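You operate a simulated robot arm through the tools that you are given. There is no shell and no other tool. Be economical: measure what you need, move in short steps, check, and stop when the job is done.

The job below is to be done with a simulated robot arm. You get a single attempt, and the scene is never put back.

Task
Glue both slats on the backing board, the ribbed one in the green slot, and weigh them down.
Fine: brush the glue from the dish on the board's middle with the blue brush and put it back; the weight lies on both slats within four minutes. A coat counts when it lies all over at full strength: go over it till it gets no stronger.
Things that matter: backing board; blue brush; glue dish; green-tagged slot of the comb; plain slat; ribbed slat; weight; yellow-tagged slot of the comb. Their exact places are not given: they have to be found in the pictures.

The check looks at the end state, three seconds after you hand in, the way a careful person would. Anything else that was tipped, shoved, dropped, spilled or broken makes it a failure.

Robot
A 7-joint arm with a two-finger parallel gripper on a trunk, on a base that drives. Base frame: it is fixed to the floor where the robot stands at the start and does not move with it; the origin is under the middle of the robot, x ahead of it, y to its left, z up. Readings come in mm, rad, newtons and seconds.
With the tool pointing down near the work surface it reaches from about 480 to 920 mm from the robot's upright axis, wherever it stands. Its first joint turns from -2.007 to 2.007 rad. Places, roughly: backing board (20x15x2 cm) [500, 1300, 900]; blue brush (4x3x20 cm) [700, 100, 1000]; glue dish [700, 1300, 900]; green-tagged slot of the comb [500, 1300, 900]; weight [750, 1000, 750]; yellow-tagged slot of the comb [500, 1200, 900]. Payload 3.91 kg.
The tool frame sits at the grasp point between the pads (the TCP): z along the fingers, y along the line on which they close. The tips reach 30 mm beyond it. Largest opening 110 mm; finger width 20, thickness 10; the body of the gripper, 48 by 112 mm, starts 55 mm behind the TCP.
Orientation is that of the tool frame in the base frame, as a unit quaternion [x, y, z, w]. With the fingers straight down and closing along the base's y, the tool's x points along the base's -x, its y along +y and its z along -z.

Tools
- The arm moves only by the tool move_arm. Its argument "plan" is a list of rows, each a list of 6 numbers: the shift along the base's x, y, z in units of 400 mm (1.0 is 400 mm), then the turn, a rotation vector about the base's x, y, z in units of 90 degrees (1.0 is 90 degrees). In form: [[dx, dy, dz, ax, ay, az], ...]. A call has 1 to 10 rows; each row is the pose to reach, as a shift and turn from the pose commanded when the call began. "hand" is the gripper command, from -1 (fully open) to 1 (shut), values between in proportion, set as the call begins (left out, the last holds). A call with a number of a shift or a turn outside -1 to 1 is refused whole. Rows are played at 5 a second. More than 50 mm and 0.15 rad between two rows, or a gripper value outside its range, and nothing of the call is played. Where a pose cannot be reached the arm comes as near as it can. A force on the tool above 40 N (or 10 N above the force at the start of the call, whichever is more), or a blocked arm, ends the call early, and 0.2 s more pass. The fingers move at their own pace (about 153 mm/s each) and stop on an object; they squeeze with about 36 N. The grip force told is the motor's: it shows also when the fingers shut on nothing. Time passes only in rows, and 0.2 s behind the last, so rows that repeat a pose let the fingers close. The reply holds the time, the measured pose of the TCP, the force on the tool along the base axes, the opening and the grip force, in the units named above and with some noise, with the torque about the TCP (base axes, N m) and any sound that the robot's microphone picked up, and new pictures: "views" is both (left out), scene, wrist or none.
- Cameras (640 x 400 px; columns grow to the right, rows downward): "scene" is now at [203.8, 270.7, 1366.2]; the picture's right is [0.72, -0.69, 0.00], its down [-0.37, -0.39, -0.84] and it looks along [0.58, 0.61, -0.54] (base axes); focal length 214 px, centre (320, 200). "wrist" rides on the gripper at [72, 17, -103] in the tool frame; the picture's right is [-0.23, 0.97, 0.00], its down [-0.76, -0.18, -0.62] and it looks along [-0.61, -0.14, 0.78] (tool axes); focal length 222 px, centre (320, 200).
- move_column(by): slides the trunk up (or, below 0, down) by that many mm; the arm and the scene camera ride with it, the base frame stays. It gives what a move gives, with no picture.
- roll_base(legs): drives the robot by 1 to 6 legs, each [ahead, left, turn to the left] in mm, mm and rad, along the robot's own axes; the way and the turn of a leg run together, so that a leg with both is an arc; at most 1500 mm and 3.142 rad a leg. The arm and the cameras ride along, it lands a little off, and it stops where it bumps. It gives what a move gives, and a new picture of the scene camera.
- aim_head(pan, tilt): turns the head with the scene camera to pan (to the left, within 1.396 rad either way) and tilt (down, from -0.506 to 1.204), counted from straight ahead of the robot. It gives what a move gives, and a new picture of the scene camera.
- pixel_to_xyz(camera, pixels): there is no depth. For up to 12 entries [column, row, z] of the newest picture of that camera ("zoom" is the newest enlarged one), the place [x, y] in the base frame at which the ray of that pixel passes the height z, good to about 2 mm. No time passes.
- enlarge(camera, box): a new picture of the part [left, top, right, bottom] of that camera's present view, enlarged. No time passes.
- sign_off(): hands the job in; it is judged then, once.

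Keep the steps short. Do not move on a guess: measure, check each grasp and each placing, and mend mistakes. In all there are 80 turns and 260 pictures (those below and enlarged ones count). Leave the gripper open and the arm clear of the work at the hand-in unless told otherwise, and finish with a single line.

The tools are called after "Request:" by a JSON object that holds its "fn" and its "kwargs". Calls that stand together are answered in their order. move_arm: Moves the arm, as the interface text tells. Its arguments: {"type":"object","properties":{"plan":{"type":"array"},"hand":{"type":"number"},"views":{"type":"string","enum":["both","scene","wrist","none"]}},"required":["plan"]} The other tools are called the same way: move_column (by) slides the trunk up or down; roll_base (legs) drives the base; aim_head (pan, tilt) turns the head that bears the scene camera; pixel_to_xyz (camera, pixels) gives the place at which the rays of pixels pass given heights; enlarge (camera, box) takes an enlarged picture of a part of a camera's view; sign_off () hands the job in.

At the start:

```text
clock: 0.0
position: [289.0, 294.8, 1136.1]
tcp_rot: [0.014, 1.0, -0.007, 0.0]
force: [0.1, 0.3, 0.0]
moment: [0.02, 0.01, 0.01]
grip_width: 109.9
grasp_force: 0.1
trunk travel left (down, up): [-700.0, 290.0]
robot x, y, heading: [0.7, -2.4, 0.001]
head pan, tilt: [0.049, 1.201]
```

scene: 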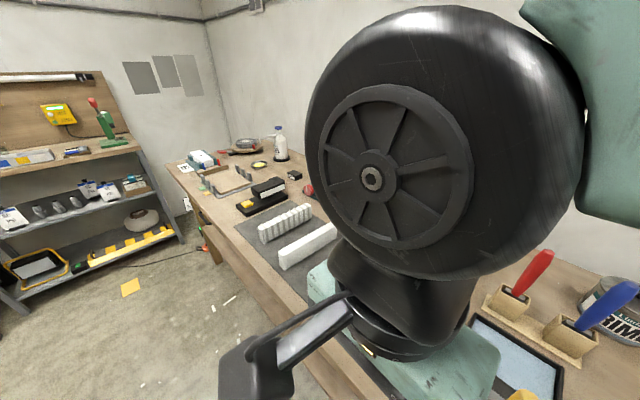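
wrist: 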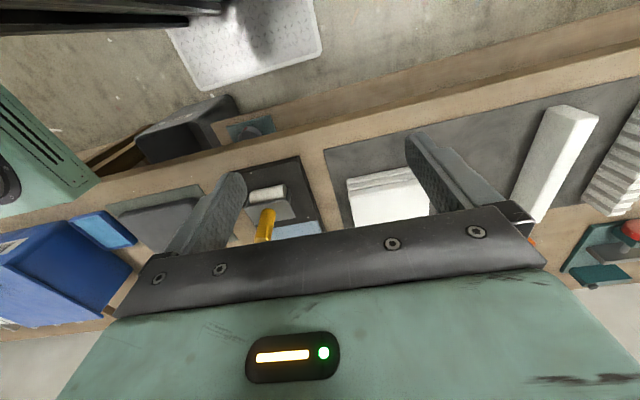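

The scene picture shows the bench running away to the left, with white slats on a grey mat, a dark comb and brushes at the right. I'll enlarge the key parts.

Request:
{"fn": "enlarge", "kwargs": {"camera": "scene", "box": [160, 120, 350, 290]}}

Request:
{"fn": "enlarge", "kwargs": {"camera": "scene", "box": [440, 230, 640, 400]}}

Request:
{"fn": "enlarge", "kwargs": {"camera": "scene", "box": [0, 60, 200, 320]}}

```text
2.35 times, centred on (255, 205) of scene
```

zoom: 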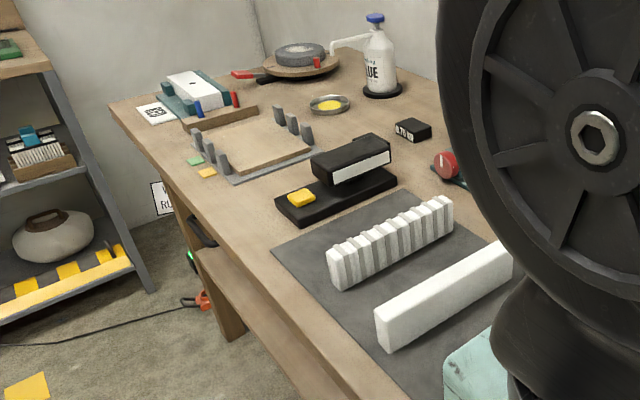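

```text
2.35 times, centred on (540, 315) of scene
```

zoom: 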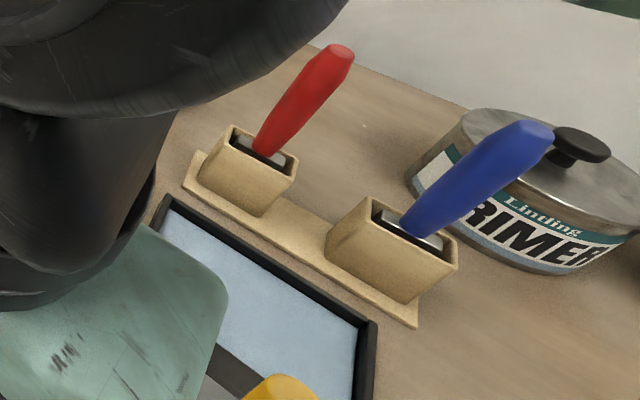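

```text
1.54 times, centred on (100, 190) of scene
```

zoom: 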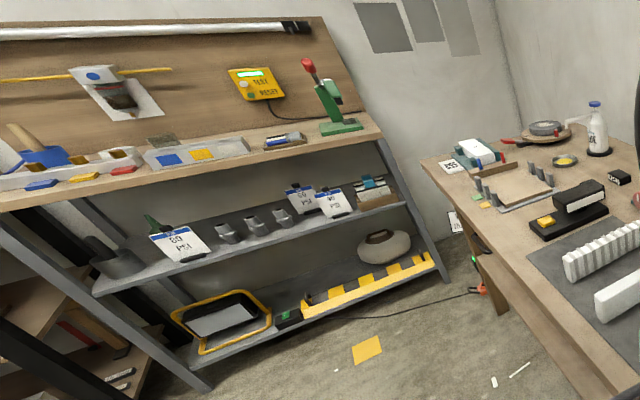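

I need better views of the comb and dish and of whatever is the weight (the black box at 290,175, or the bag on the shelf at 142,218).

Request:
{"fn": "enlarge", "kwargs": {"camera": "scene", "box": [170, 130, 250, 215]}}

Request:
{"fn": "enlarge", "kwargs": {"camera": "scene", "box": [230, 125, 320, 215]}}

Request:
{"fn": "pixel_to_xyz", "kwargs": {"camera": "scene", "pixels": [[228, 185, 875], [258, 164, 875], [260, 195, 900], [293, 175, 880], [142, 220, 300], [293, 222, 880], [260, 228, 880], [308, 212, 880], [282, 255, 880], [336, 230, 880]]}}

```text
4.71 times, centred on (210, 172) of scene
```

zoom: 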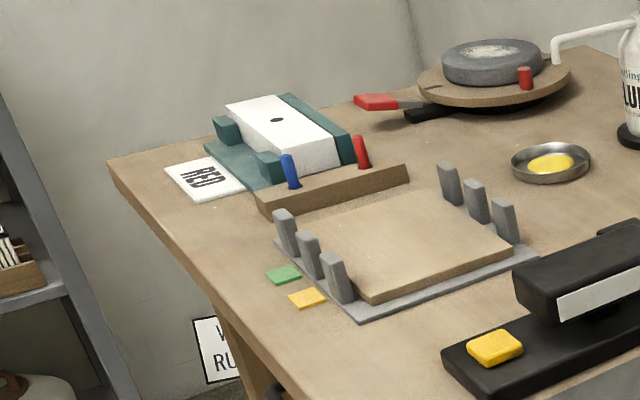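

```text
4.44 times, centred on (275, 170) of scene
```

zoom: 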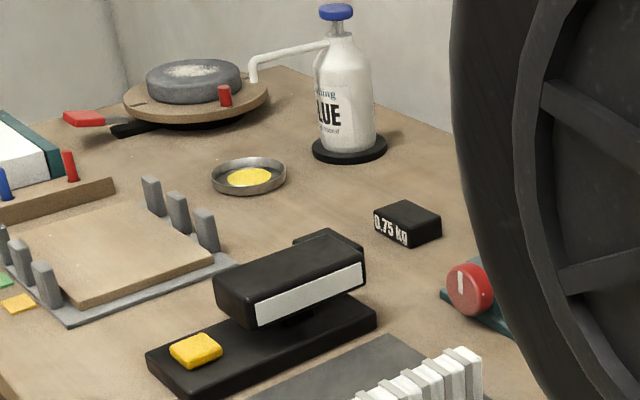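

```text
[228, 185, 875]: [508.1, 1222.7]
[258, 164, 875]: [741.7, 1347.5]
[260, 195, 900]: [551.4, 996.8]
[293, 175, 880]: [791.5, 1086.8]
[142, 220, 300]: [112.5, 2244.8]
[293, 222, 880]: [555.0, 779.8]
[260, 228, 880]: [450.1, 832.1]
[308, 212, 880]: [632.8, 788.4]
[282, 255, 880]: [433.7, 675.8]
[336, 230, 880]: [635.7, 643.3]
```

The weight is the black "0.75 kg" block at about (790,1085). The dish is at about (742,1347) and the comb around (510,1223), with the green slot farther and the yellow slot nearer. Next I look at the brushes by turning the head right.

Request:
{"fn": "aim_head", "kwargs": {"pan": -0.75, "tilt": 1.1}}

```text
clock: 1.1
position: [289.5, 294.5, 1135.9]
tcp_rot: [0.013, 1.0, -0.006, -0.001]
force: [0.2, 0.1, -0.5]
moment: [-0.02, -0.02, 0.0]
grip_width: 109.9
grasp_force: 0.0
trunk travel left (down, up): [-700.0, 290.0]
robot x, y, heading: [0.4, 0.0, 0.008]
head pan, tilt: [-0.75, 1.1]
```

scene: 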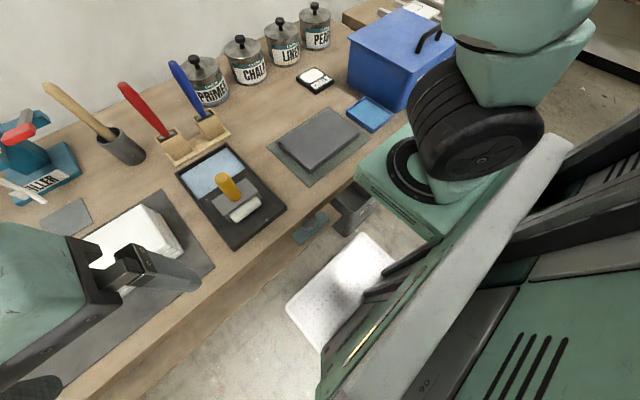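

The blue brush stands in a holder near (205,110). Enlarging and measuring.

Request:
{"fn": "enlarge", "kwargs": {"camera": "scene", "box": [130, 50, 250, 180]}}

Request:
{"fn": "pixel_to_xyz", "kwargs": {"camera": "scene", "pixels": [[173, 64, 1030], [173, 64, 1060], [204, 114, 930], [204, 114, 910], [176, 165, 860], [231, 136, 860], [122, 85, 1040], [168, 136, 920]]}}

```text
3.08 times, centred on (190, 115) of scene
```

zoom: 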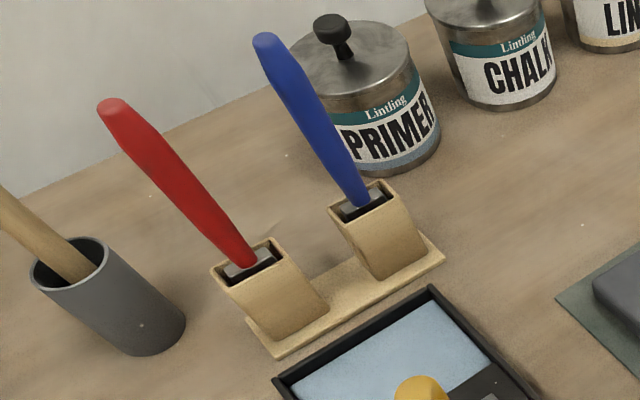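

```text
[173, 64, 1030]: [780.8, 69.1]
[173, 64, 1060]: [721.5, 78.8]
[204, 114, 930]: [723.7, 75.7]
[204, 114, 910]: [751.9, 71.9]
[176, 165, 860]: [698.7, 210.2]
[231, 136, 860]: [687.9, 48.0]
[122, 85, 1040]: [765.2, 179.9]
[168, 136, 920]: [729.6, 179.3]
```

The blue brush is upright near (723,77) with its top at about z 1060. I move the open gripper to (680,80,1160), above it, to check with the wrist camera.

Request:
{"fn": "move_arm", "kwargs": {"plan": [[0.098, -0.054, 0.03, 0, 0, 0], [0.196, -0.108, 0.06, 0, 0, 0], [0.293, -0.161, 0.06, 0, 0, 0], [0.391, -0.215, 0.06, 0, 0, 0], [0.489, -0.269, 0.06, 0, 0, 0], [0.587, -0.323, 0.06, 0, 0, 0], [0.684, -0.376, 0.06, 0, 0, 0], [0.782, -0.43, 0.06, 0, 0, 0], [0.88, -0.484, 0.06, 0, 0, 0], [0.978, -0.5375, 0.06, 0, 0, 0]], "hand": -0.4}}

```text
clock: 3.3
position: [679.5, 77.7, 1157.4]
tcp_rot: [0.013, 1.0, -0.006, 0.0]
force: [-0.7, 0.2, 0.9]
moment: [0.01, -0.06, -0.01]
grip_width: 77.0
grasp_force: 0.1
trunk travel left (down, up): [-700.0, 290.0]
robot x, y, heading: [-1.4, -0.6, -0.001]
head pan, tilt: [-0.75, 1.1]
```

scene: 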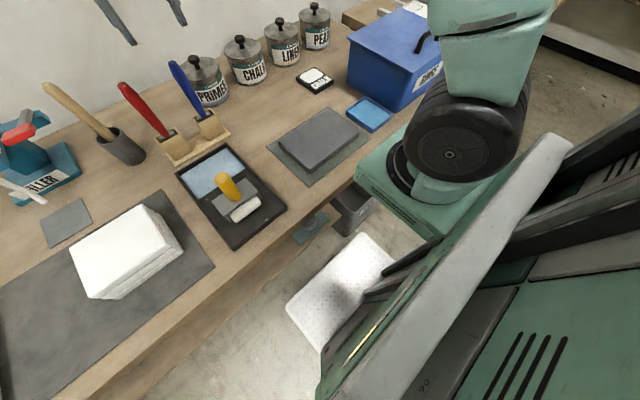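
wrist: 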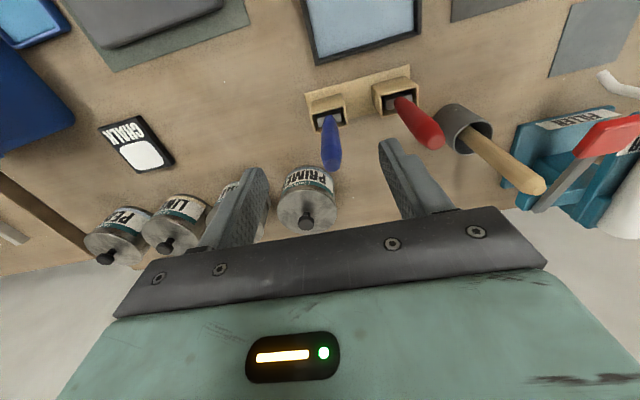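

Blue handle in the wrist picture runs from (328,118) at the cup to (331,168) at the top; I'll triangulate it.

Request:
{"fn": "pixel_to_xyz", "kwargs": {"camera": "wrist", "pixels": [[328, 120, 920], [331, 168, 1040], [331, 168, 1060], [331, 168, 1020], [331, 168, 1000], [302, 220, 980], [302, 220, 960]]}}

Request:
{"fn": "pixel_to_xyz", "kwargs": {"camera": "scene", "pixels": [[175, 66, 1060], [175, 66, 1040], [175, 66, 1020], [175, 66, 1000], [204, 114, 930], [193, 92, 990], [193, 92, 970]]}}

Request:
{"fn": "enlarge", "kwargs": {"camera": "wrist", "box": [270, 60, 470, 240]}}

```text
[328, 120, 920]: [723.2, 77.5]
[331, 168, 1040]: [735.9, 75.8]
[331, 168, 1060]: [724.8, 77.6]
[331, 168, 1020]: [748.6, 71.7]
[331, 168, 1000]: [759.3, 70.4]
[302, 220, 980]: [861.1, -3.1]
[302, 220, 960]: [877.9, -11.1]
```

```text
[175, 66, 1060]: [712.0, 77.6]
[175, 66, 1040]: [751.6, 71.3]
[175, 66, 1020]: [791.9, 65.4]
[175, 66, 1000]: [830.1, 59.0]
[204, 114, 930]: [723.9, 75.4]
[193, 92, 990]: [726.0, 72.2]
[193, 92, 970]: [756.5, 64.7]
```

```text
2.22 times, centred on (370, 150) of wrist
```

zoom: 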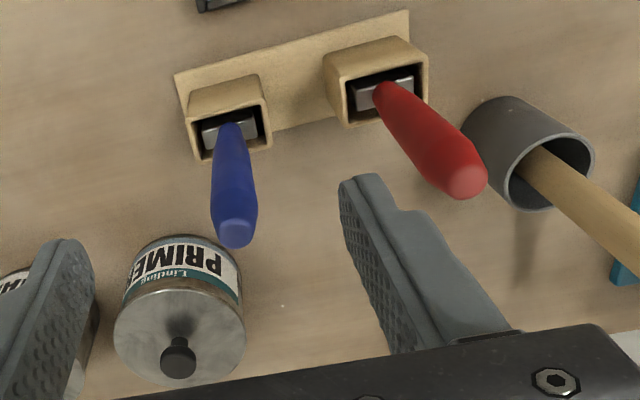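

The handle stands at (724,77), top near 1057. I move over it, then down to TCP z≈1015, and look before closing.

Request:
{"fn": "move_arm", "kwargs": {"plan": [[0.111, -0.001, 0, 0, 0, 0], [0.111, -0.001, -0.09, 0, 0, 0], [0.111, -0.001, -0.18, 0, 0, 0], [0.111, -0.001, -0.27, 0, 0, 0], [0.111, -0.001, -0.355, 0, 0, 0], [0.111, -0.001, -0.355, 0, 0, 0]]}}

```text
clock: 4.7
position: [725.1, 77.8, 1014.8]
tcp_rot: [0.013, 1.0, -0.005, -0.001]
force: [-0.6, -0.5, -1.1]
moment: [-0.01, -0.01, 0.03]
grip_width: 77.0
grasp_force: 0.1
trunk travel left (down, up): [-700.0, 290.0]
robot x, y, heading: [-3.4, 1.0, -0.0]
head pan, tilt: [-0.75, 1.1]
```

scene: 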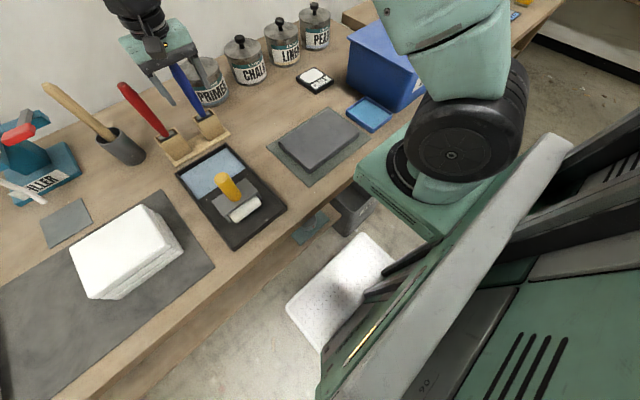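
wrist: 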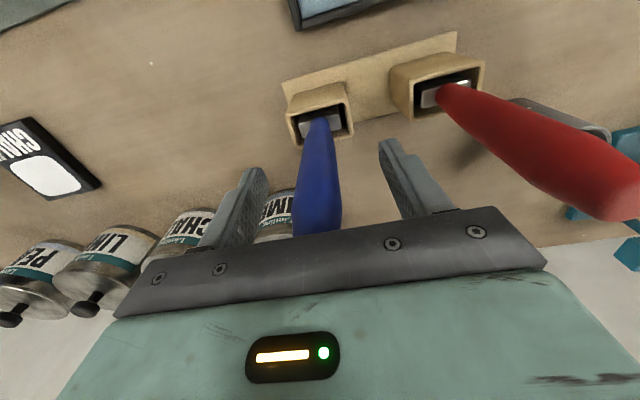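

The handle lies between the fingers, so I close the grip with the pose held.

Request:
{"fn": "move_arm", "kwargs": {"plan": [[0, 0, 0, 0, 0, 0], [0, 0, 0, 0, 0, 0], [0, 0, 0, 0, 0, 0]], "hand": 1, "views": "wrist"}}

```text
clock: 5.5
position: [726.0, 78.2, 1015.6]
tcp_rot: [0.014, 1.0, -0.007, -0.001]
force: [-0.3, -0.4, 0.1]
moment: [-0.04, 0.02, -0.01]
grip_width: 22.3
grasp_force: 36.1
trunk travel left (down, up): [-700.0, 290.0]
robot x, y, heading: [1.9, -0.6, -0.005]
head pan, tilt: [-0.75, 1.1]
```

wrist: 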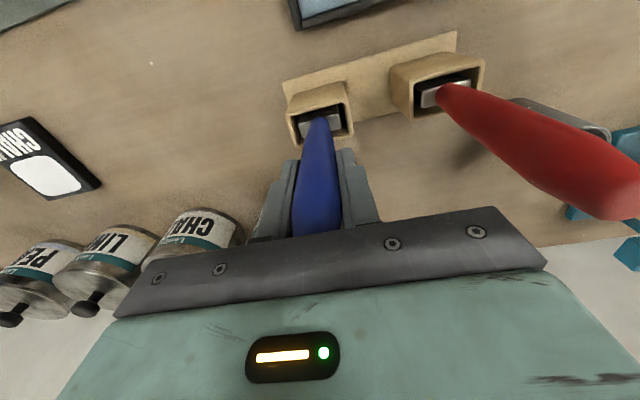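

Grip is firm at 22.3 mm. I lift it straight out by 190 mm.

Request:
{"fn": "move_arm", "kwargs": {"plan": [[0, 0, 0.06, 0, 0, 0], [0, 0, 0.15, 0, 0, 0], [0, 0, 0.25, 0, 0, 0], [0, 0, 0.36, 0, 0, 0], [0, 0, 0.475, 0, 0, 0], [0, 0, 0.475, 0, 0, 0]]}}

```text
clock: 6.9
position: [725.4, 79.4, 1205.8]
tcp_rot: [0.013, 1.0, -0.007, -0.001]
force: [0.2, 0.0, -0.6]
moment: [0.01, 0.0, -0.01]
grip_width: 22.6
grasp_force: 36.3
trunk travel left (down, up): [-700.0, 290.0]
robot x, y, heading: [1.1, 0.5, 0.001]
head pan, tilt: [-0.75, 1.1]
```

scene: 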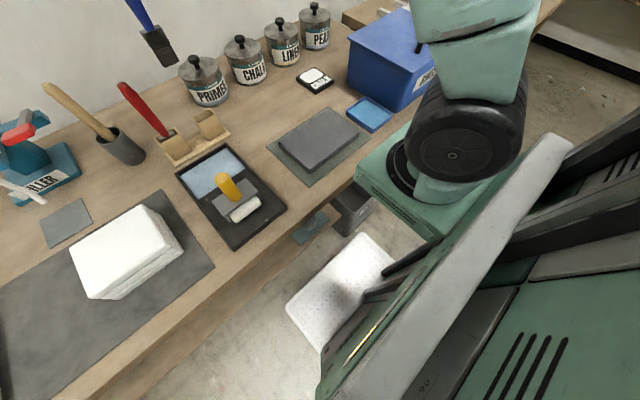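
wrist: 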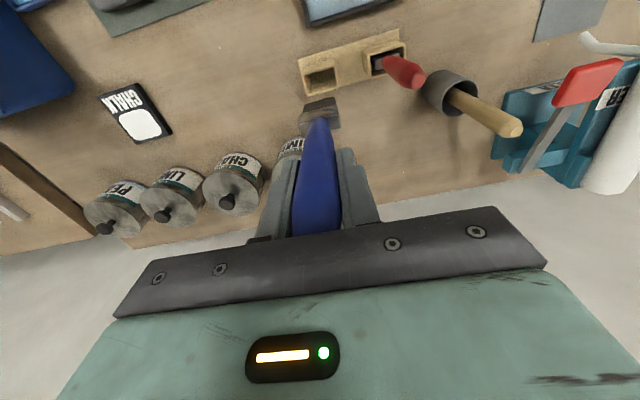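

The brush is out, and the put-back pose is TCP (725.5,78,1015). I pull the arm in to x≈560, then drive left along the bench.

Request:
{"fn": "move_arm", "kwargs": {"plan": [[-0.11, 0, 0, 0, 0, 0], [-0.22, 0, 0, 0, 0, 0], [-0.33, 0, 0, 0, 0, 0], [-0.41, 0, 0, 0, 0, 0]], "views": "none"}}

Request:
{"fn": "roll_base", "kwargs": {"legs": [[0, 950, 0]]}}

Request:
{"fn": "aim_head", "kwargs": {"pan": 0.0, "tilt": 1.0}}

```text
clock: 7.9
position: [558.7, 76.2, 1205.9]
tcp_rot: [0.014, 1.0, -0.006, -0.001]
force: [0.4, 0.1, 0.1]
moment: [0.02, 0.01, 0.0]
grip_width: 22.4
grasp_force: 36.0
trunk travel left (down, up): [-700.0, 290.0]
robot x, y, heading: [-0.2, 2.1, 0.005]
head pan, tilt: [-0.75, 1.1]
```

```text
clock: 12.8
position: [557.6, 999.0, 1206.5]
tcp_rot: [0.012, 1.0, -0.007, -0.001]
force: [0.3, 0.4, -0.7]
moment: [-0.02, 0.02, 0.01]
grip_width: 22.5
grasp_force: 36.2
trunk travel left (down, up): [-700.0, 290.0]
robot x, y, heading: [-0.9, 922.7, 0.005]
head pan, tilt: [-0.75, 1.1]
```

scene: 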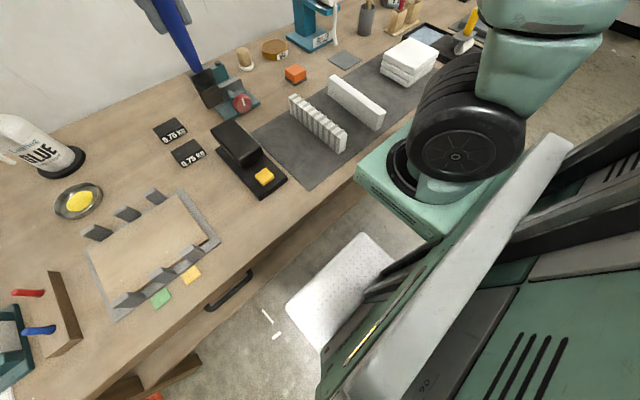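

```text
clock: 13.9
position: [556.3, 1000.2, 1207.2]
tcp_rot: [0.012, 1.0, -0.007, -0.001]
force: [-0.5, -0.3, -0.7]
moment: [-0.04, 0.01, -0.02]
grip_width: 22.3
grasp_force: 36.4
trunk travel left (down, up): [-700.0, 290.0]
robot x, y, heading: [-1.3, 918.3, -0.001]
head pan, tilt: [0.0, 1.0]
```

scene: 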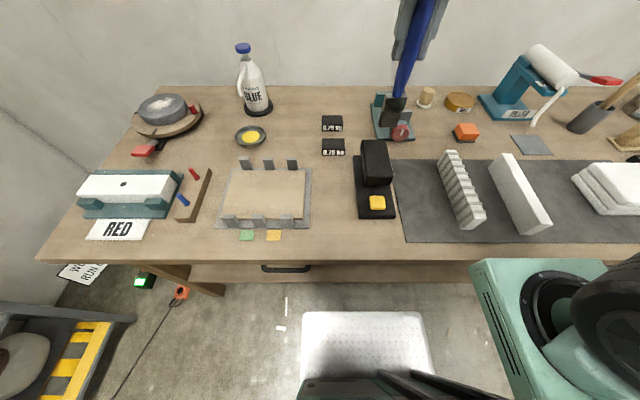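

Excellent view: the comb with its board, the dish, two small black blocks marked 0.75 kg, and both slats. Enlarging for detail and measuring.

Request:
{"fn": "enlarge", "kwargs": {"camera": "scene", "box": [200, 100, 360, 260]}}

Request:
{"fn": "enlarge", "kwargs": {"camera": "scene", "box": [400, 120, 580, 260]}}

Request:
{"fn": "pixel_to_xyz", "kwargs": {"camera": "scene", "pixels": [[226, 214, 875], [300, 214, 875], [232, 170, 875], [305, 170, 875], [252, 139, 865], [333, 143, 880], [332, 119, 880], [246, 235, 860], [273, 234, 860], [263, 195, 875]]}}

```text
2.50 times, centred on (280, 180) of scene
```

zoom: 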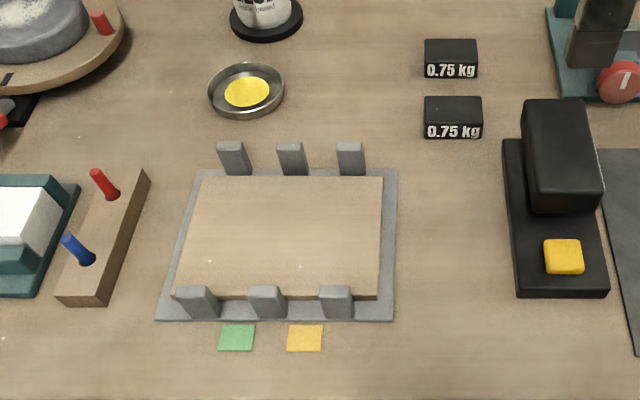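

```text
2.86 times, centred on (490, 190) of scene
```

zoom: 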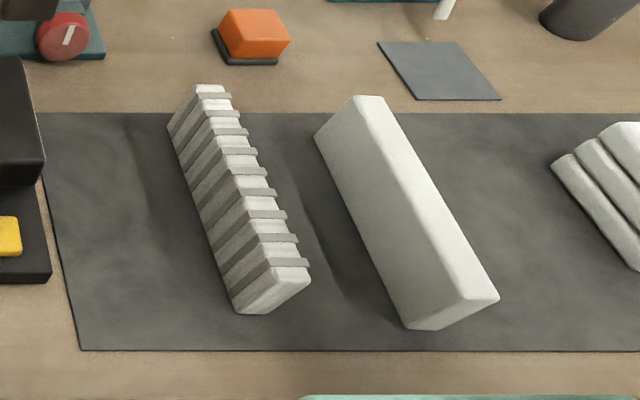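

```text
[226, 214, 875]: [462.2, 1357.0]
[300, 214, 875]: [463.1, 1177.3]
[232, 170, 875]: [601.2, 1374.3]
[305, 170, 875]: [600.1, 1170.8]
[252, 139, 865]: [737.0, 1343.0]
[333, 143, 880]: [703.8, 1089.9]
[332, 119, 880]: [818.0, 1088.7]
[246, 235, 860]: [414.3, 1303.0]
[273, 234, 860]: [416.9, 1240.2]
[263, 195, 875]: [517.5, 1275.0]
```

Comb: green slot centre y≈1307, yellow y≈1245; dish at (737,1343). Next, the brush's lower end: I'll check the heights along its pixels.

Request:
{"fn": "enlarge", "kwargs": {"camera": "scene", "box": [350, 0, 450, 150]}}

Request:
{"fn": "pixel_to_xyz", "kwargs": {"camera": "scene", "pixels": [[390, 127, 1090], [390, 127, 1070], [390, 127, 1050], [390, 127, 1030], [390, 127, 1110]]}}

```text
2.67 times, centred on (400, 75) of scene
```

zoom: 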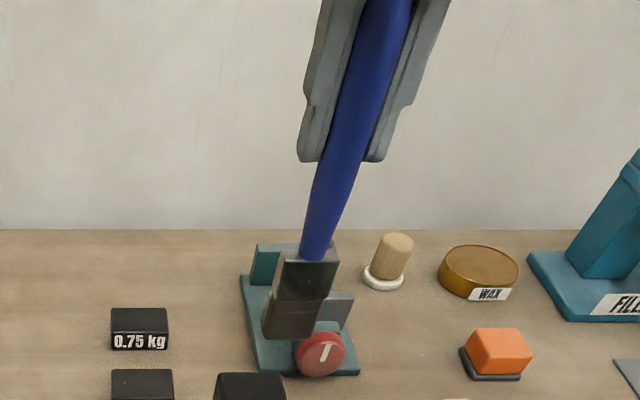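

```text
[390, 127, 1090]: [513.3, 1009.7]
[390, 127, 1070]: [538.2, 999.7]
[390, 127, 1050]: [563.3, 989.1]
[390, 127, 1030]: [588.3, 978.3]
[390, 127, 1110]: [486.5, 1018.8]
```

The brush's end is about 150 mm below the TCP. I move above the dish at (737,1343), z≈1120.

Request:
{"fn": "move_arm", "kwargs": {"plan": [[0.057, 0.107, 0, 0, 0, 0], [0.113, 0.214, 0, 0, 0, 0], [0.17, 0.321, 0, 0, 0, 0], [0.226, 0.429, 0, 0, 0, 0], [0.283, 0.536, 0, 0, 0, 0], [0.34, 0.643, 0, 0, 0, 0], [0.396, 0.75, 0, 0, 0, 0], [0.4525, 0.8575, 0, 0, 0, 0], [0.4525, 0.8575, -0.11, 0, 0, 0], [0.4525, 0.8575, -0.22, 0, 0, 0]]}}

```text
clock: 16.1
position: [706.7, 1302.2, 1106.2]
tcp_rot: [0.011, 1.0, -0.007, -0.001]
force: [-1.0, -0.2, -0.6]
moment: [0.02, 0.0, 0.0]
grip_width: 22.5
grasp_force: 35.8
out of reach, approached as far as the arm can: row 7, 8, 9, 10
trunk travel left (down, up): [-700.0, 290.0]
robot x, y, heading: [-0.8, 920.6, 0.004]
head pan, tilt: [0.0, 1.0]
```

scene: 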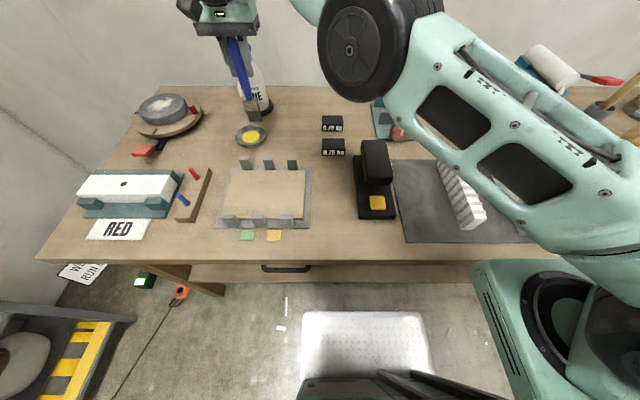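
wrist: 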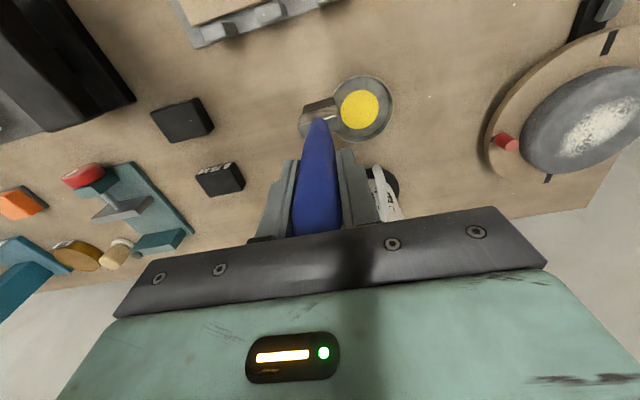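

At this stance the dish is out of reach. I draw the arm back a little, raise it, and drive 200 mm further left.

Request:
{"fn": "move_arm", "kwargs": {"plan": [[0, -0.05, 0.05, 0, 0, 0], [0, -0.15, 0.1, 0, 0, 0], [0, -0.26, 0.1, 0, 0, 0], [0, -0.37, 0.1, 0, 0, 0], [0, -0.48, 0.1, 0, 0, 0]], "views": "none"}}

Request:
{"fn": "roll_base", "kwargs": {"legs": [[0, 200, 0]]}}

```text
clock: 17.3
position: [707.2, 1115.1, 1146.0]
tcp_rot: [0.011, 1.0, -0.008, -0.001]
force: [-0.5, 0.9, -1.0]
moment: [-0.06, 0.02, 0.0]
grip_width: 22.4
grasp_force: 36.0
trunk travel left (down, up): [-700.0, 290.0]
robot x, y, heading: [-4.8, 924.4, 0.004]
head pan, tilt: [0.0, 1.0]
```

```text
clock: 18.9
position: [705.8, 1313.1, 1147.0]
tcp_rot: [0.012, 1.0, -0.007, 0.0]
force: [0.2, 0.5, 0.3]
moment: [0.01, -0.02, 0.02]
grip_width: 22.5
grasp_force: 36.1
trunk travel left (down, up): [-700.0, 290.0]
robot x, y, heading: [-2.4, 1119.3, 0.003]
head pan, tilt: [0.0, 1.0]
```

scene: 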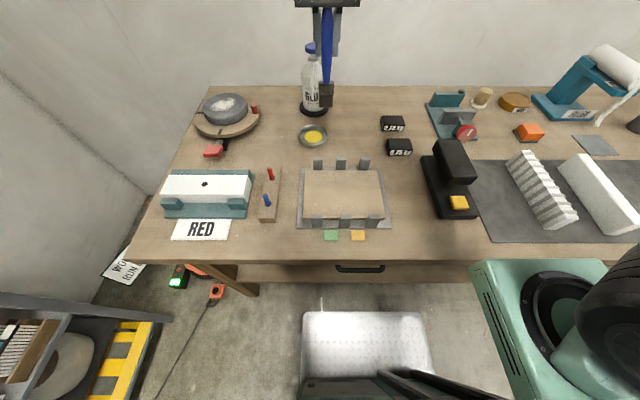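

Now I re-measure the dish and comb from here before dipping.

Request:
{"fn": "enlarge", "kwargs": {"camera": "scene", "box": [280, 110, 420, 250]}}

Request:
{"fn": "pixel_to_xyz", "kwargs": {"camera": "scene", "pixels": [[313, 139, 865], [299, 133, 870], [328, 133, 870], [314, 225, 890], [346, 225, 890], [378, 225, 890], [330, 236, 860], [358, 235, 860]]}}

```text
2.86 times, centred on (350, 180) of scene
```

zoom: 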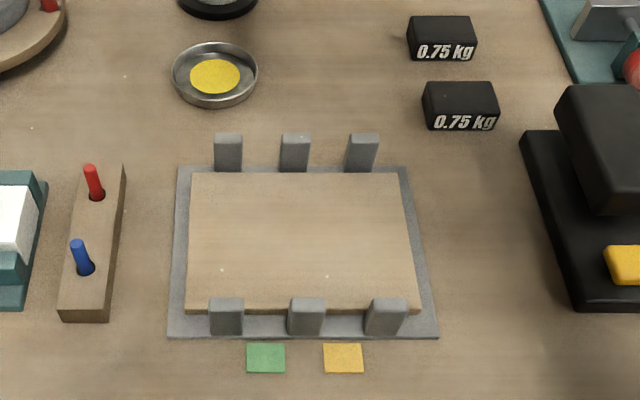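

```text
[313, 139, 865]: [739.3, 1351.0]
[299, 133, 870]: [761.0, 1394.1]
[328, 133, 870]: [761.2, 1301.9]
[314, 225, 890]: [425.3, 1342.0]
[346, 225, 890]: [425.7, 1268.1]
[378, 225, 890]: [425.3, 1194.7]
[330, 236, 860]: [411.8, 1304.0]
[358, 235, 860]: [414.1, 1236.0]
```

Request:
{"fn": "pixel_to_xyz", "kwargs": {"camera": "zoom", "pixels": [[215, 76, 865], [190, 76, 865], [240, 76, 865], [226, 336, 862], [304, 336, 862], [381, 336, 862], [189, 312, 877], [420, 312, 877], [190, 175, 877], [405, 174, 877], [228, 170, 862], [360, 170, 862]]}}

```text
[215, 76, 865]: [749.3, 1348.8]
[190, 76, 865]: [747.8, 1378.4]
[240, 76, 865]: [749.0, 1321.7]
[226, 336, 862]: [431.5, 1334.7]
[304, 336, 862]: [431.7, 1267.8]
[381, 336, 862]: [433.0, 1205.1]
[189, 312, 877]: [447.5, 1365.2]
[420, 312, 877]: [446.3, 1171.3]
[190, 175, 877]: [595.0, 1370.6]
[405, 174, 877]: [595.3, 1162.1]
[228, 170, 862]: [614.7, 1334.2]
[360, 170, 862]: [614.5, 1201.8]
```

Board: x 447–595, y 1170–1368, centre (521,1269). Slot centres: green y 1301, yellow y 1235. Glue pool centre is (749,1349). I move over it and down to TCP z 1035.

Request:
{"fn": "move_arm", "kwargs": {"plan": [[0.05, 0.045, 0, 0, 0, 0], [0.106, 0.09, 0, 0, 0, 0], [0.106, 0.09, -0.1, 0, 0, 0], [0.106, 0.09, -0.2, 0, 0, 0], [0.106, 0.09, -0.275, 0, 0, 0], [0.106, 0.09, -0.275, 0, 0, 0]]}}

```text
clock: 20.2
position: [747.9, 1349.6, 1034.0]
tcp_rot: [0.013, 1.0, -0.007, -0.001]
force: [0.2, 0.1, -0.3]
moment: [0.03, 0.02, 0.03]
grip_width: 22.5
grasp_force: 35.9
trunk travel left (down, up): [-700.0, 290.0]
robot x, y, heading: [-3.4, 1117.9, 0.002]
head pan, tilt: [0.0, 1.0]
```

scene: 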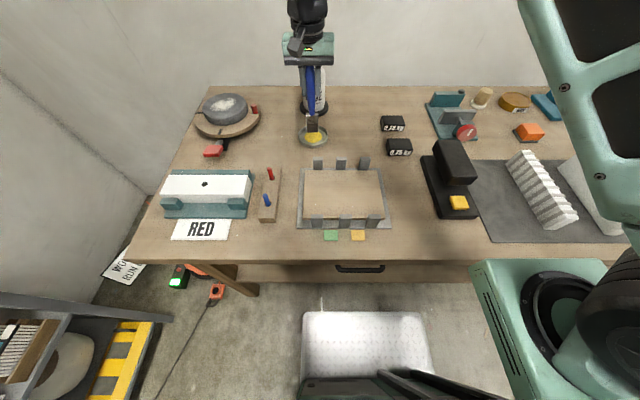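
wrist: 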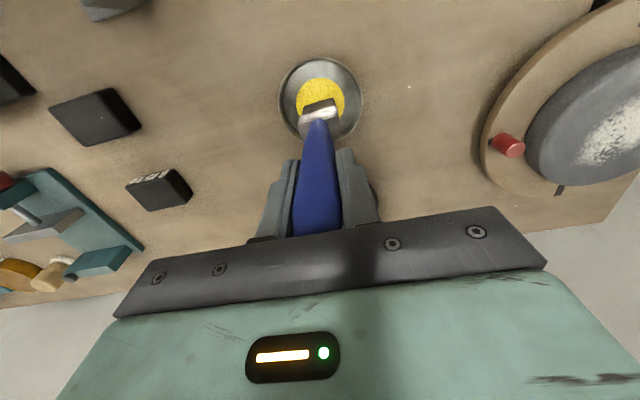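

The brush is right over the pool. I lower it in small steps and watch the force.

Request:
{"fn": "move_arm", "kwargs": {"plan": [[0, 0, -0.02, 0, 0, 0], [0, 0, -0.03, 0, 0, 0], [0, 0, -0.04, 0, 0, 0], [0, 0, -0.045, 0, 0, 0]], "views": "wrist"}}

```text
clock: 21.2
position: [749.1, 1349.5, 1019.1]
tcp_rot: [0.012, 1.0, -0.007, -0.002]
force: [-0.7, -0.2, -0.2]
moment: [-0.02, -0.01, 0.01]
grip_width: 22.5
grasp_force: 35.6
trunk travel left (down, up): [-700.0, 290.0]
robot x, y, heading: [0.7, 1123.0, 0.002]
head pan, tilt: [0.0, 1.0]
```

wrist: 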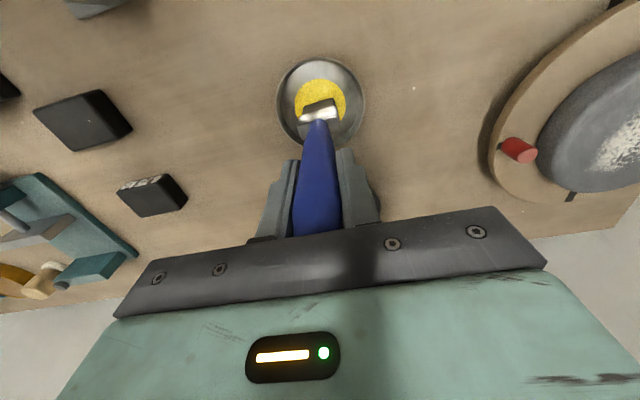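

No contact yet, so I go down up to 8 mm more with a little dabbing.

Request:
{"fn": "move_arm", "kwargs": {"plan": [[0, 0, -0.005, 0, 0, 0], [0, 0, -0.01, 0, 0, 0], [0, 0, -0.015, 0, 0, 0], [0, 0, -0.02, 0, 0, 0]], "views": "wrist"}}

Request:
{"fn": "enlarge", "kwargs": {"camera": "scene", "box": [270, 60, 360, 160]}}

```text
clock: 22.2
position: [750.0, 1348.6, 1011.1]
tcp_rot: [0.012, 1.0, -0.006, -0.001]
force: [-0.1, 0.4, -0.7]
moment: [0.01, 0.0, -0.01]
grip_width: 22.3
grasp_force: 35.5
trunk travel left (down, up): [-700.0, 290.0]
robot x, y, heading: [-0.6, 1117.1, 0.002]
head pan, tilt: [0.0, 1.0]
```

wrist: 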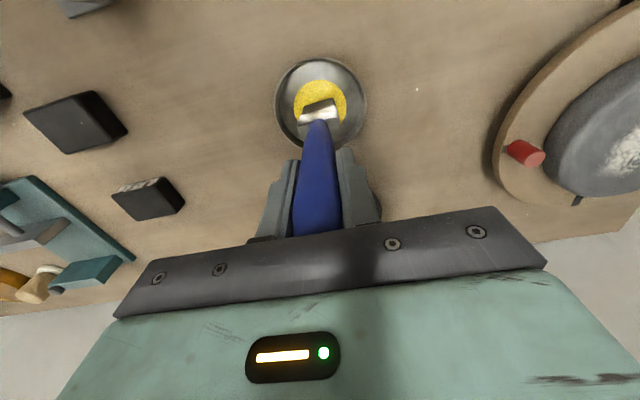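

```text
4.00 times, centred on (315, 110) of scene
```

zoom: 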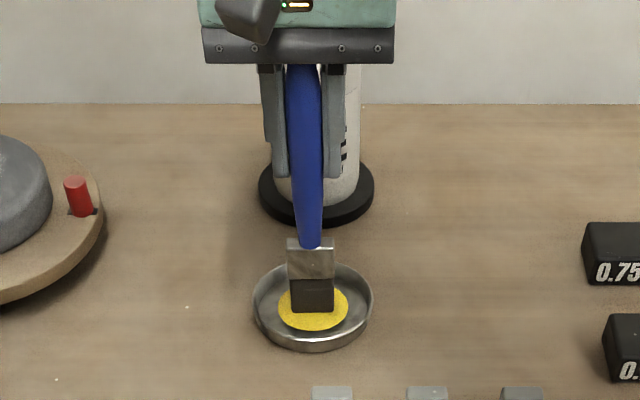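

The bristles are at the pool. A few mm more until I feel contact.

Request:
{"fn": "move_arm", "kwargs": {"plan": [[0, 0, -0.005, 0, 0, 0], [0, 0, -0.01, 0, 0, 0], [0, 0, -0.015, 0, 0, 0], [0, 0, -0.015, 0, 0, 0]], "views": "wrist"}}

Request:
{"fn": "enlarge", "kwargs": {"camera": "scene", "box": [290, 100, 340, 155]}}

```text
clock: 23.2
position: [748.0, 1347.9, 1007.9]
tcp_rot: [0.013, 1.0, -0.005, 0.001]
force: [-0.9, -1.5, 23.2]
moment: [0.11, 0.26, 0.01]
grip_width: 22.6
grasp_force: 36.3
trunk travel left (down, up): [-700.0, 290.0]
robot x, y, heading: [-0.3, 1115.4, 0.005]
head pan, tilt: [0.0, 1.0]
```

wrist: 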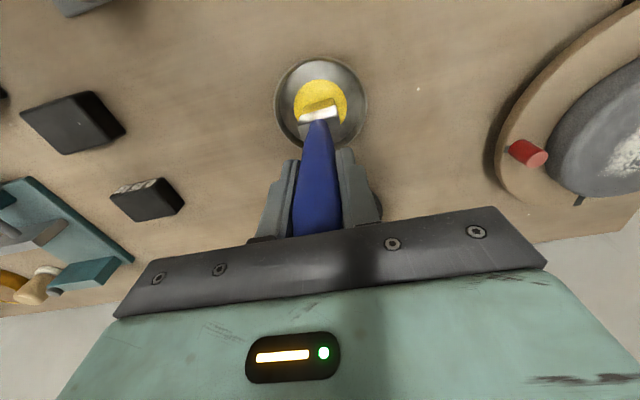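

```text
7.27 times, centred on (315, 128) of scene
```

zoom: 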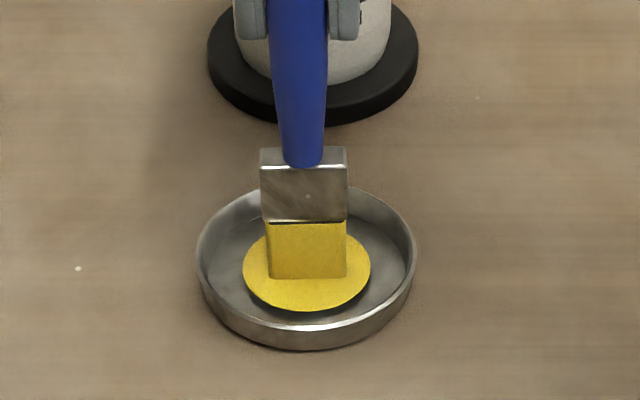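

Contact at TCP z≈1009 with 23 N, and the bristles are coated yellow. I lift and carry the brush over the board centre (521,1269), down to TCP z≈1040.

Request:
{"fn": "move_arm", "kwargs": {"plan": [[0, 0, 0.05, 0, 0, 0], [0, 0, 0.15, 0, 0, 0], [-0.1, -0.035, 0.2, 0, 0, 0], [-0.21, -0.074, 0.2, 0, 0, 0], [-0.32, -0.112, 0.2, 0, 0, 0], [-0.43, -0.15, 0.2, 0, 0, 0], [-0.54, -0.19, 0.2, 0, 0, 0], [-0.57, -0.2, 0.14, 0, 0, 0], [-0.57, -0.2, 0.09, 0, 0, 0]]}}

```text
clock: 25.2
position: [523.0, 1267.7, 1040.8]
tcp_rot: [0.011, 1.0, -0.005, -0.002]
force: [0.1, -0.4, -1.1]
moment: [-0.01, -0.02, 0.01]
grip_width: 22.4
grasp_force: 36.3
trunk travel left (down, up): [-700.0, 290.0]
robot x, y, heading: [-1.6, 1121.9, 0.006]
head pan, tilt: [0.0, 1.0]
```

scene: 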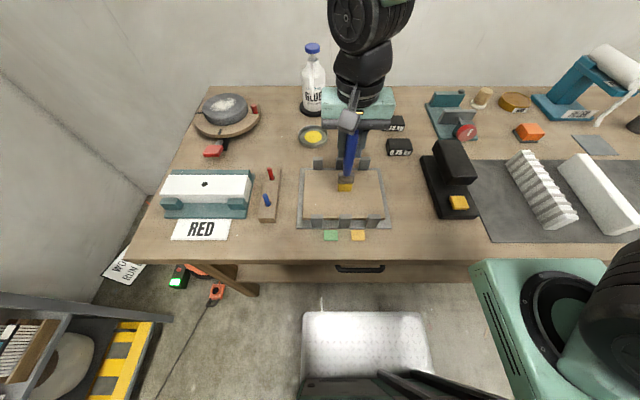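
wrist: 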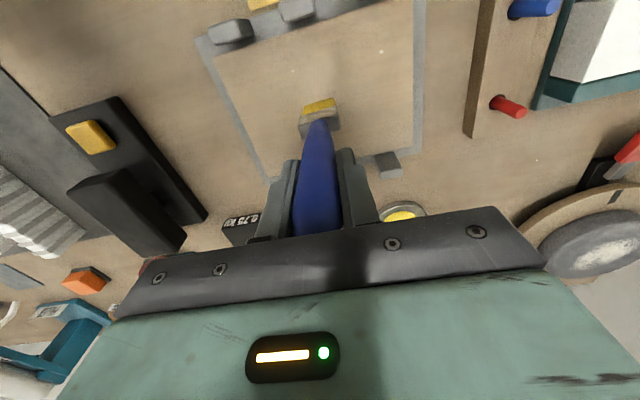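

Lowering gently to find the board surface.

Request:
{"fn": "move_arm", "kwargs": {"plan": [[0, 0, -0.015, 0, 0, 0], [0, 0, -0.025, 0, 0, 0], [0, 0, -0.03, 0, 0, 0], [0, 0, -0.035, 0, 0, 0], [0, 0, -0.035, 0, 0, 0]], "views": "none"}}

Request:
{"fn": "enlarge", "kwargs": {"camera": "scene", "box": [290, 150, 400, 240]}}

```text
clock: 26.4
position: [521.8, 1269.0, 1026.9]
tcp_rot: [0.012, 1.0, -0.007, -0.001]
force: [-0.6, 0.0, -1.2]
moment: [0.02, 0.0, 0.01]
grip_width: 22.7
grasp_force: 35.8
trunk travel left (down, up): [-700.0, 290.0]
robot x, y, heading: [-2.8, 1119.6, 0.001]
head pan, tilt: [0.0, 1.0]
```

```text
4.44 times, centred on (345, 195) of scene
```

zoom: 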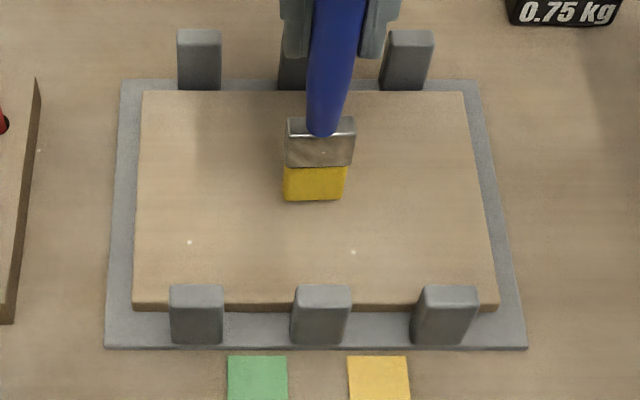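

Request:
{"fn": "move_arm", "kwargs": {"plan": [[0, 0, -0.004, 0, 0, 0], [0, 0, -0.008, 0, 0, 0], [0, 0, -0.012, 0, 0, 0], [0, 0, -0.012, 0, 0, 0]], "views": "none"}}

```text
clock: 27.4
position: [520.7, 1267.9, 1021.6]
tcp_rot: [0.012, 1.0, -0.007, -0.001]
force: [0.5, 0.5, 2.2]
moment: [-0.03, -0.01, 0.02]
grip_width: 22.4
grasp_force: 35.9
trunk travel left (down, up): [-700.0, 290.0]
robot x, y, heading: [-3.0, 1119.9, 0.001]
head pan, tilt: [0.0, 1.0]
```

Light contact (2.2 N) at TCP z 1021.6. I press 1 mm more and make a test stroke along x.

Request:
{"fn": "move_arm", "kwargs": {"plan": [[0, 0, -0.003, 0, 0, 0], [-0.04, 0, -0.003, 0, 0, 0], [-0.08, 0, -0.003, 0, 0, 0], [-0.12, 0, -0.003, 0, 0, 0], [-0.06, 0, -0.003, 0, 0, 0], [0, 0, -0.003, 0, 0, 0], [0.04, 0, -0.003, 0, 0, 0], [0.08, 0, -0.003, 0, 0, 0], [0.12, 0, -0.003, 0, 0, 0]], "views": "none"}}

Request:
{"fn": "enlarge", "kwargs": {"camera": "scene", "box": [290, 150, 400, 240]}}

```text
clock: 29.4
position: [568.8, 1269.3, 1020.1]
tcp_rot: [0.012, 1.0, -0.007, -0.001]
force: [0.8, 0.1, -0.5]
moment: [-0.02, -0.01, 0.0]
grip_width: 22.6
grasp_force: 36.1
trunk travel left (down, up): [-700.0, 290.0]
robot x, y, heading: [-0.5, 1123.1, 0.005]
head pan, tilt: [0.0, 1.0]
```

```text
4.44 times, centred on (345, 195) of scene
```

zoom: 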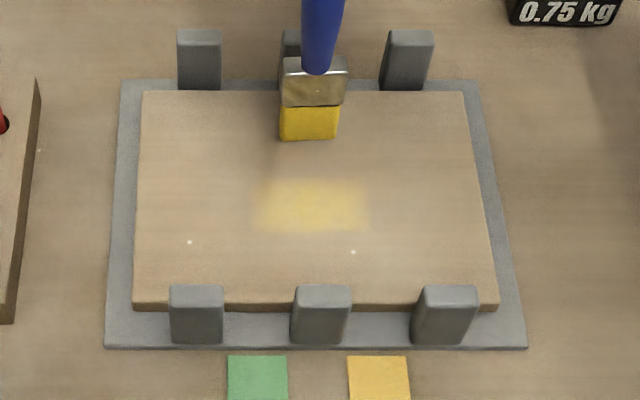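

A faint yellow patch has appeared at the middle (259–368, 180–232 in the zoom). I'll measure it.

Request:
{"fn": "pixel_to_xyz", "kwargs": {"camera": "zoom", "pixels": [[259, 206, 877], [368, 206, 877], [312, 180, 877], [312, 232, 877], [280, 139, 877], [337, 139, 877], [312, 92, 877], [312, 302, 877]]}}

```text
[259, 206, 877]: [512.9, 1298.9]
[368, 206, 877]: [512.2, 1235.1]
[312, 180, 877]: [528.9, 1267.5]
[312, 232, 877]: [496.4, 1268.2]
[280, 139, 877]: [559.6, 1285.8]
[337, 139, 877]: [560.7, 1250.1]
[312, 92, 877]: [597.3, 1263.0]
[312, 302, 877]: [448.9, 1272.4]
```

The patch spans about x 496–529, y 1235–1299. I press slightly deeper (z≈1018) and brush lanes over and around it.

Request:
{"fn": "move_arm", "kwargs": {"plan": [[-0.06, 0.05, -0.006, 0, 0, 0], [-0.13, 0.05, -0.007, 0, 0, 0], [-0.21, 0.05, -0.007, 0, 0, 0], [-0.21, 0, -0.007, 0, 0, 0], [-0.14, 0, -0.007, 0, 0, 0], [-0.06, 0, -0.007, 0, 0, 0], [-0.06, -0.05, -0.007, 0, 0, 0], [-0.14, -0.05, -0.007, 0, 0, 0], [-0.21, -0.05, -0.007, 0, 0, 0]], "views": "none"}}

Request:
{"fn": "enlarge", "kwargs": {"camera": "scene", "box": [290, 150, 400, 240]}}

```text
clock: 31.4
position: [485.0, 1245.9, 1014.5]
tcp_rot: [0.012, 1.0, -0.007, -0.001]
force: [1.4, -0.2, 11.8]
moment: [0.13, -0.43, -0.03]
grip_width: 22.5
grasp_force: 36.7
trunk travel left (down, up): [-700.0, 290.0]
robot x, y, heading: [2.5, 1116.5, -0.003]
head pan, tilt: [0.0, 1.0]
```

```text
4.44 times, centred on (345, 195) of scene
```

zoom: 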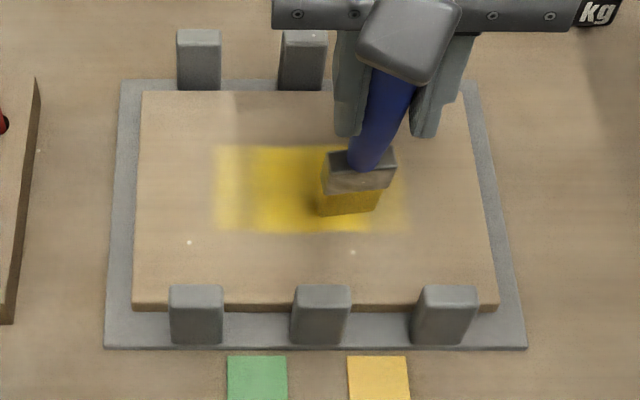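

The coat is growing, but the brush seems to lean in the grip. I lift it clear to check that.

Request:
{"fn": "move_arm", "kwargs": {"plan": [[0, 0, 0.06, 0, 0, 0], [0, 0.06, 0.12, 0, 0, 0]]}}

Request:
{"fn": "enlarge", "kwargs": {"camera": "scene", "box": [290, 110, 400, 240]}}

```text
clock: 32.0
position: [484.4, 1270.3, 1062.7]
tcp_rot: [0.012, 1.0, -0.007, -0.003]
force: [0.3, 0.7, 0.5]
moment: [0.01, 0.01, 0.01]
grip_width: 22.6
grasp_force: 36.0
trunk travel left (down, up): [-700.0, 290.0]
robot x, y, heading: [-2.2, 1122.2, -0.001]
head pan, tilt: [0.0, 1.0]
```

scene: 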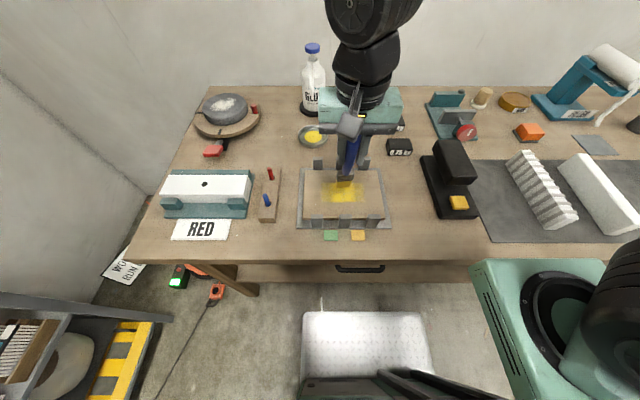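
wrist: 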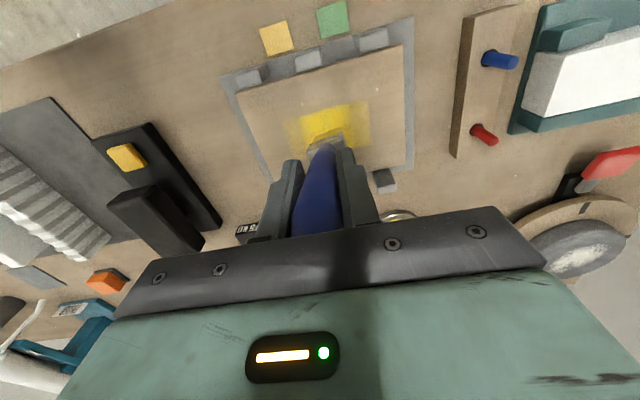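

```text
3.08 times, centred on (345, 175) of scene
```

zoom: 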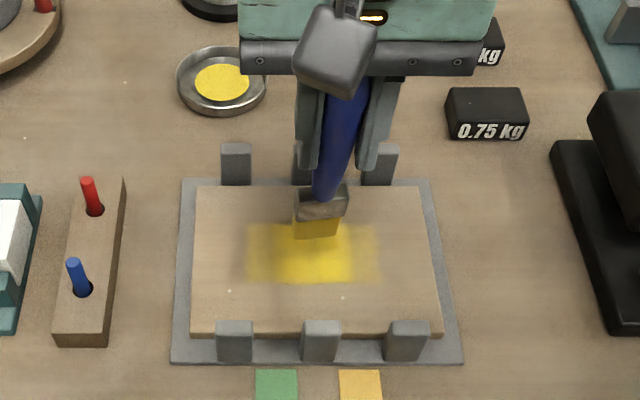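

The brush has pivoted about the pads so that its lower end leans toward +x. I'll measure how much.

Request:
{"fn": "pixel_to_xyz", "kwargs": {"camera": "zoom", "pixels": [[317, 237, 920], [317, 237, 930], [317, 237, 940], [325, 190, 960], [325, 190, 970], [247, 255, 877], [378, 255, 877], [312, 224, 877], [312, 283, 877]]}}

Request:
{"fn": "pixel_to_xyz", "kwargs": {"camera": "wrist", "pixels": [[325, 146, 960], [325, 146, 970], [325, 146, 980]]}}

Request:
{"fn": "enlarge", "kwargs": {"camera": "wrist", "box": [250, 80, 400, 240]}}

```text
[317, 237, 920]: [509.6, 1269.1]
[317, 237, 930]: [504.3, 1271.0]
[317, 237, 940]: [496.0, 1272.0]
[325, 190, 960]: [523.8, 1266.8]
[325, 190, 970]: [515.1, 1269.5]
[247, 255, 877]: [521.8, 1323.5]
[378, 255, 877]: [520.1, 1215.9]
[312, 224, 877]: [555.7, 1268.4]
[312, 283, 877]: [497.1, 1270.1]
```

```text
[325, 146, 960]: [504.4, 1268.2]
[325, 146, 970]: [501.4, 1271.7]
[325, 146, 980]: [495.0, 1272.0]
```

```text
2.50 times, centred on (325, 160) of wrist
```

zoom: 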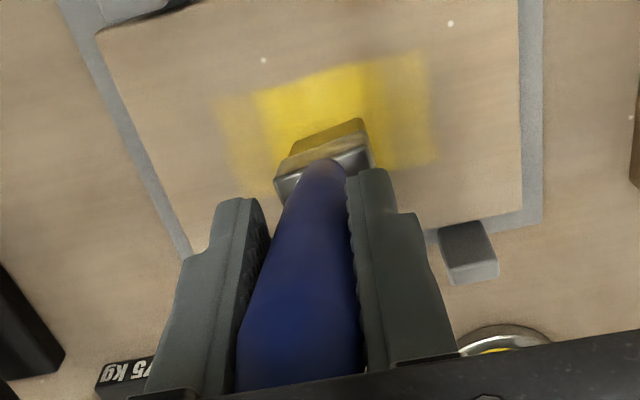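

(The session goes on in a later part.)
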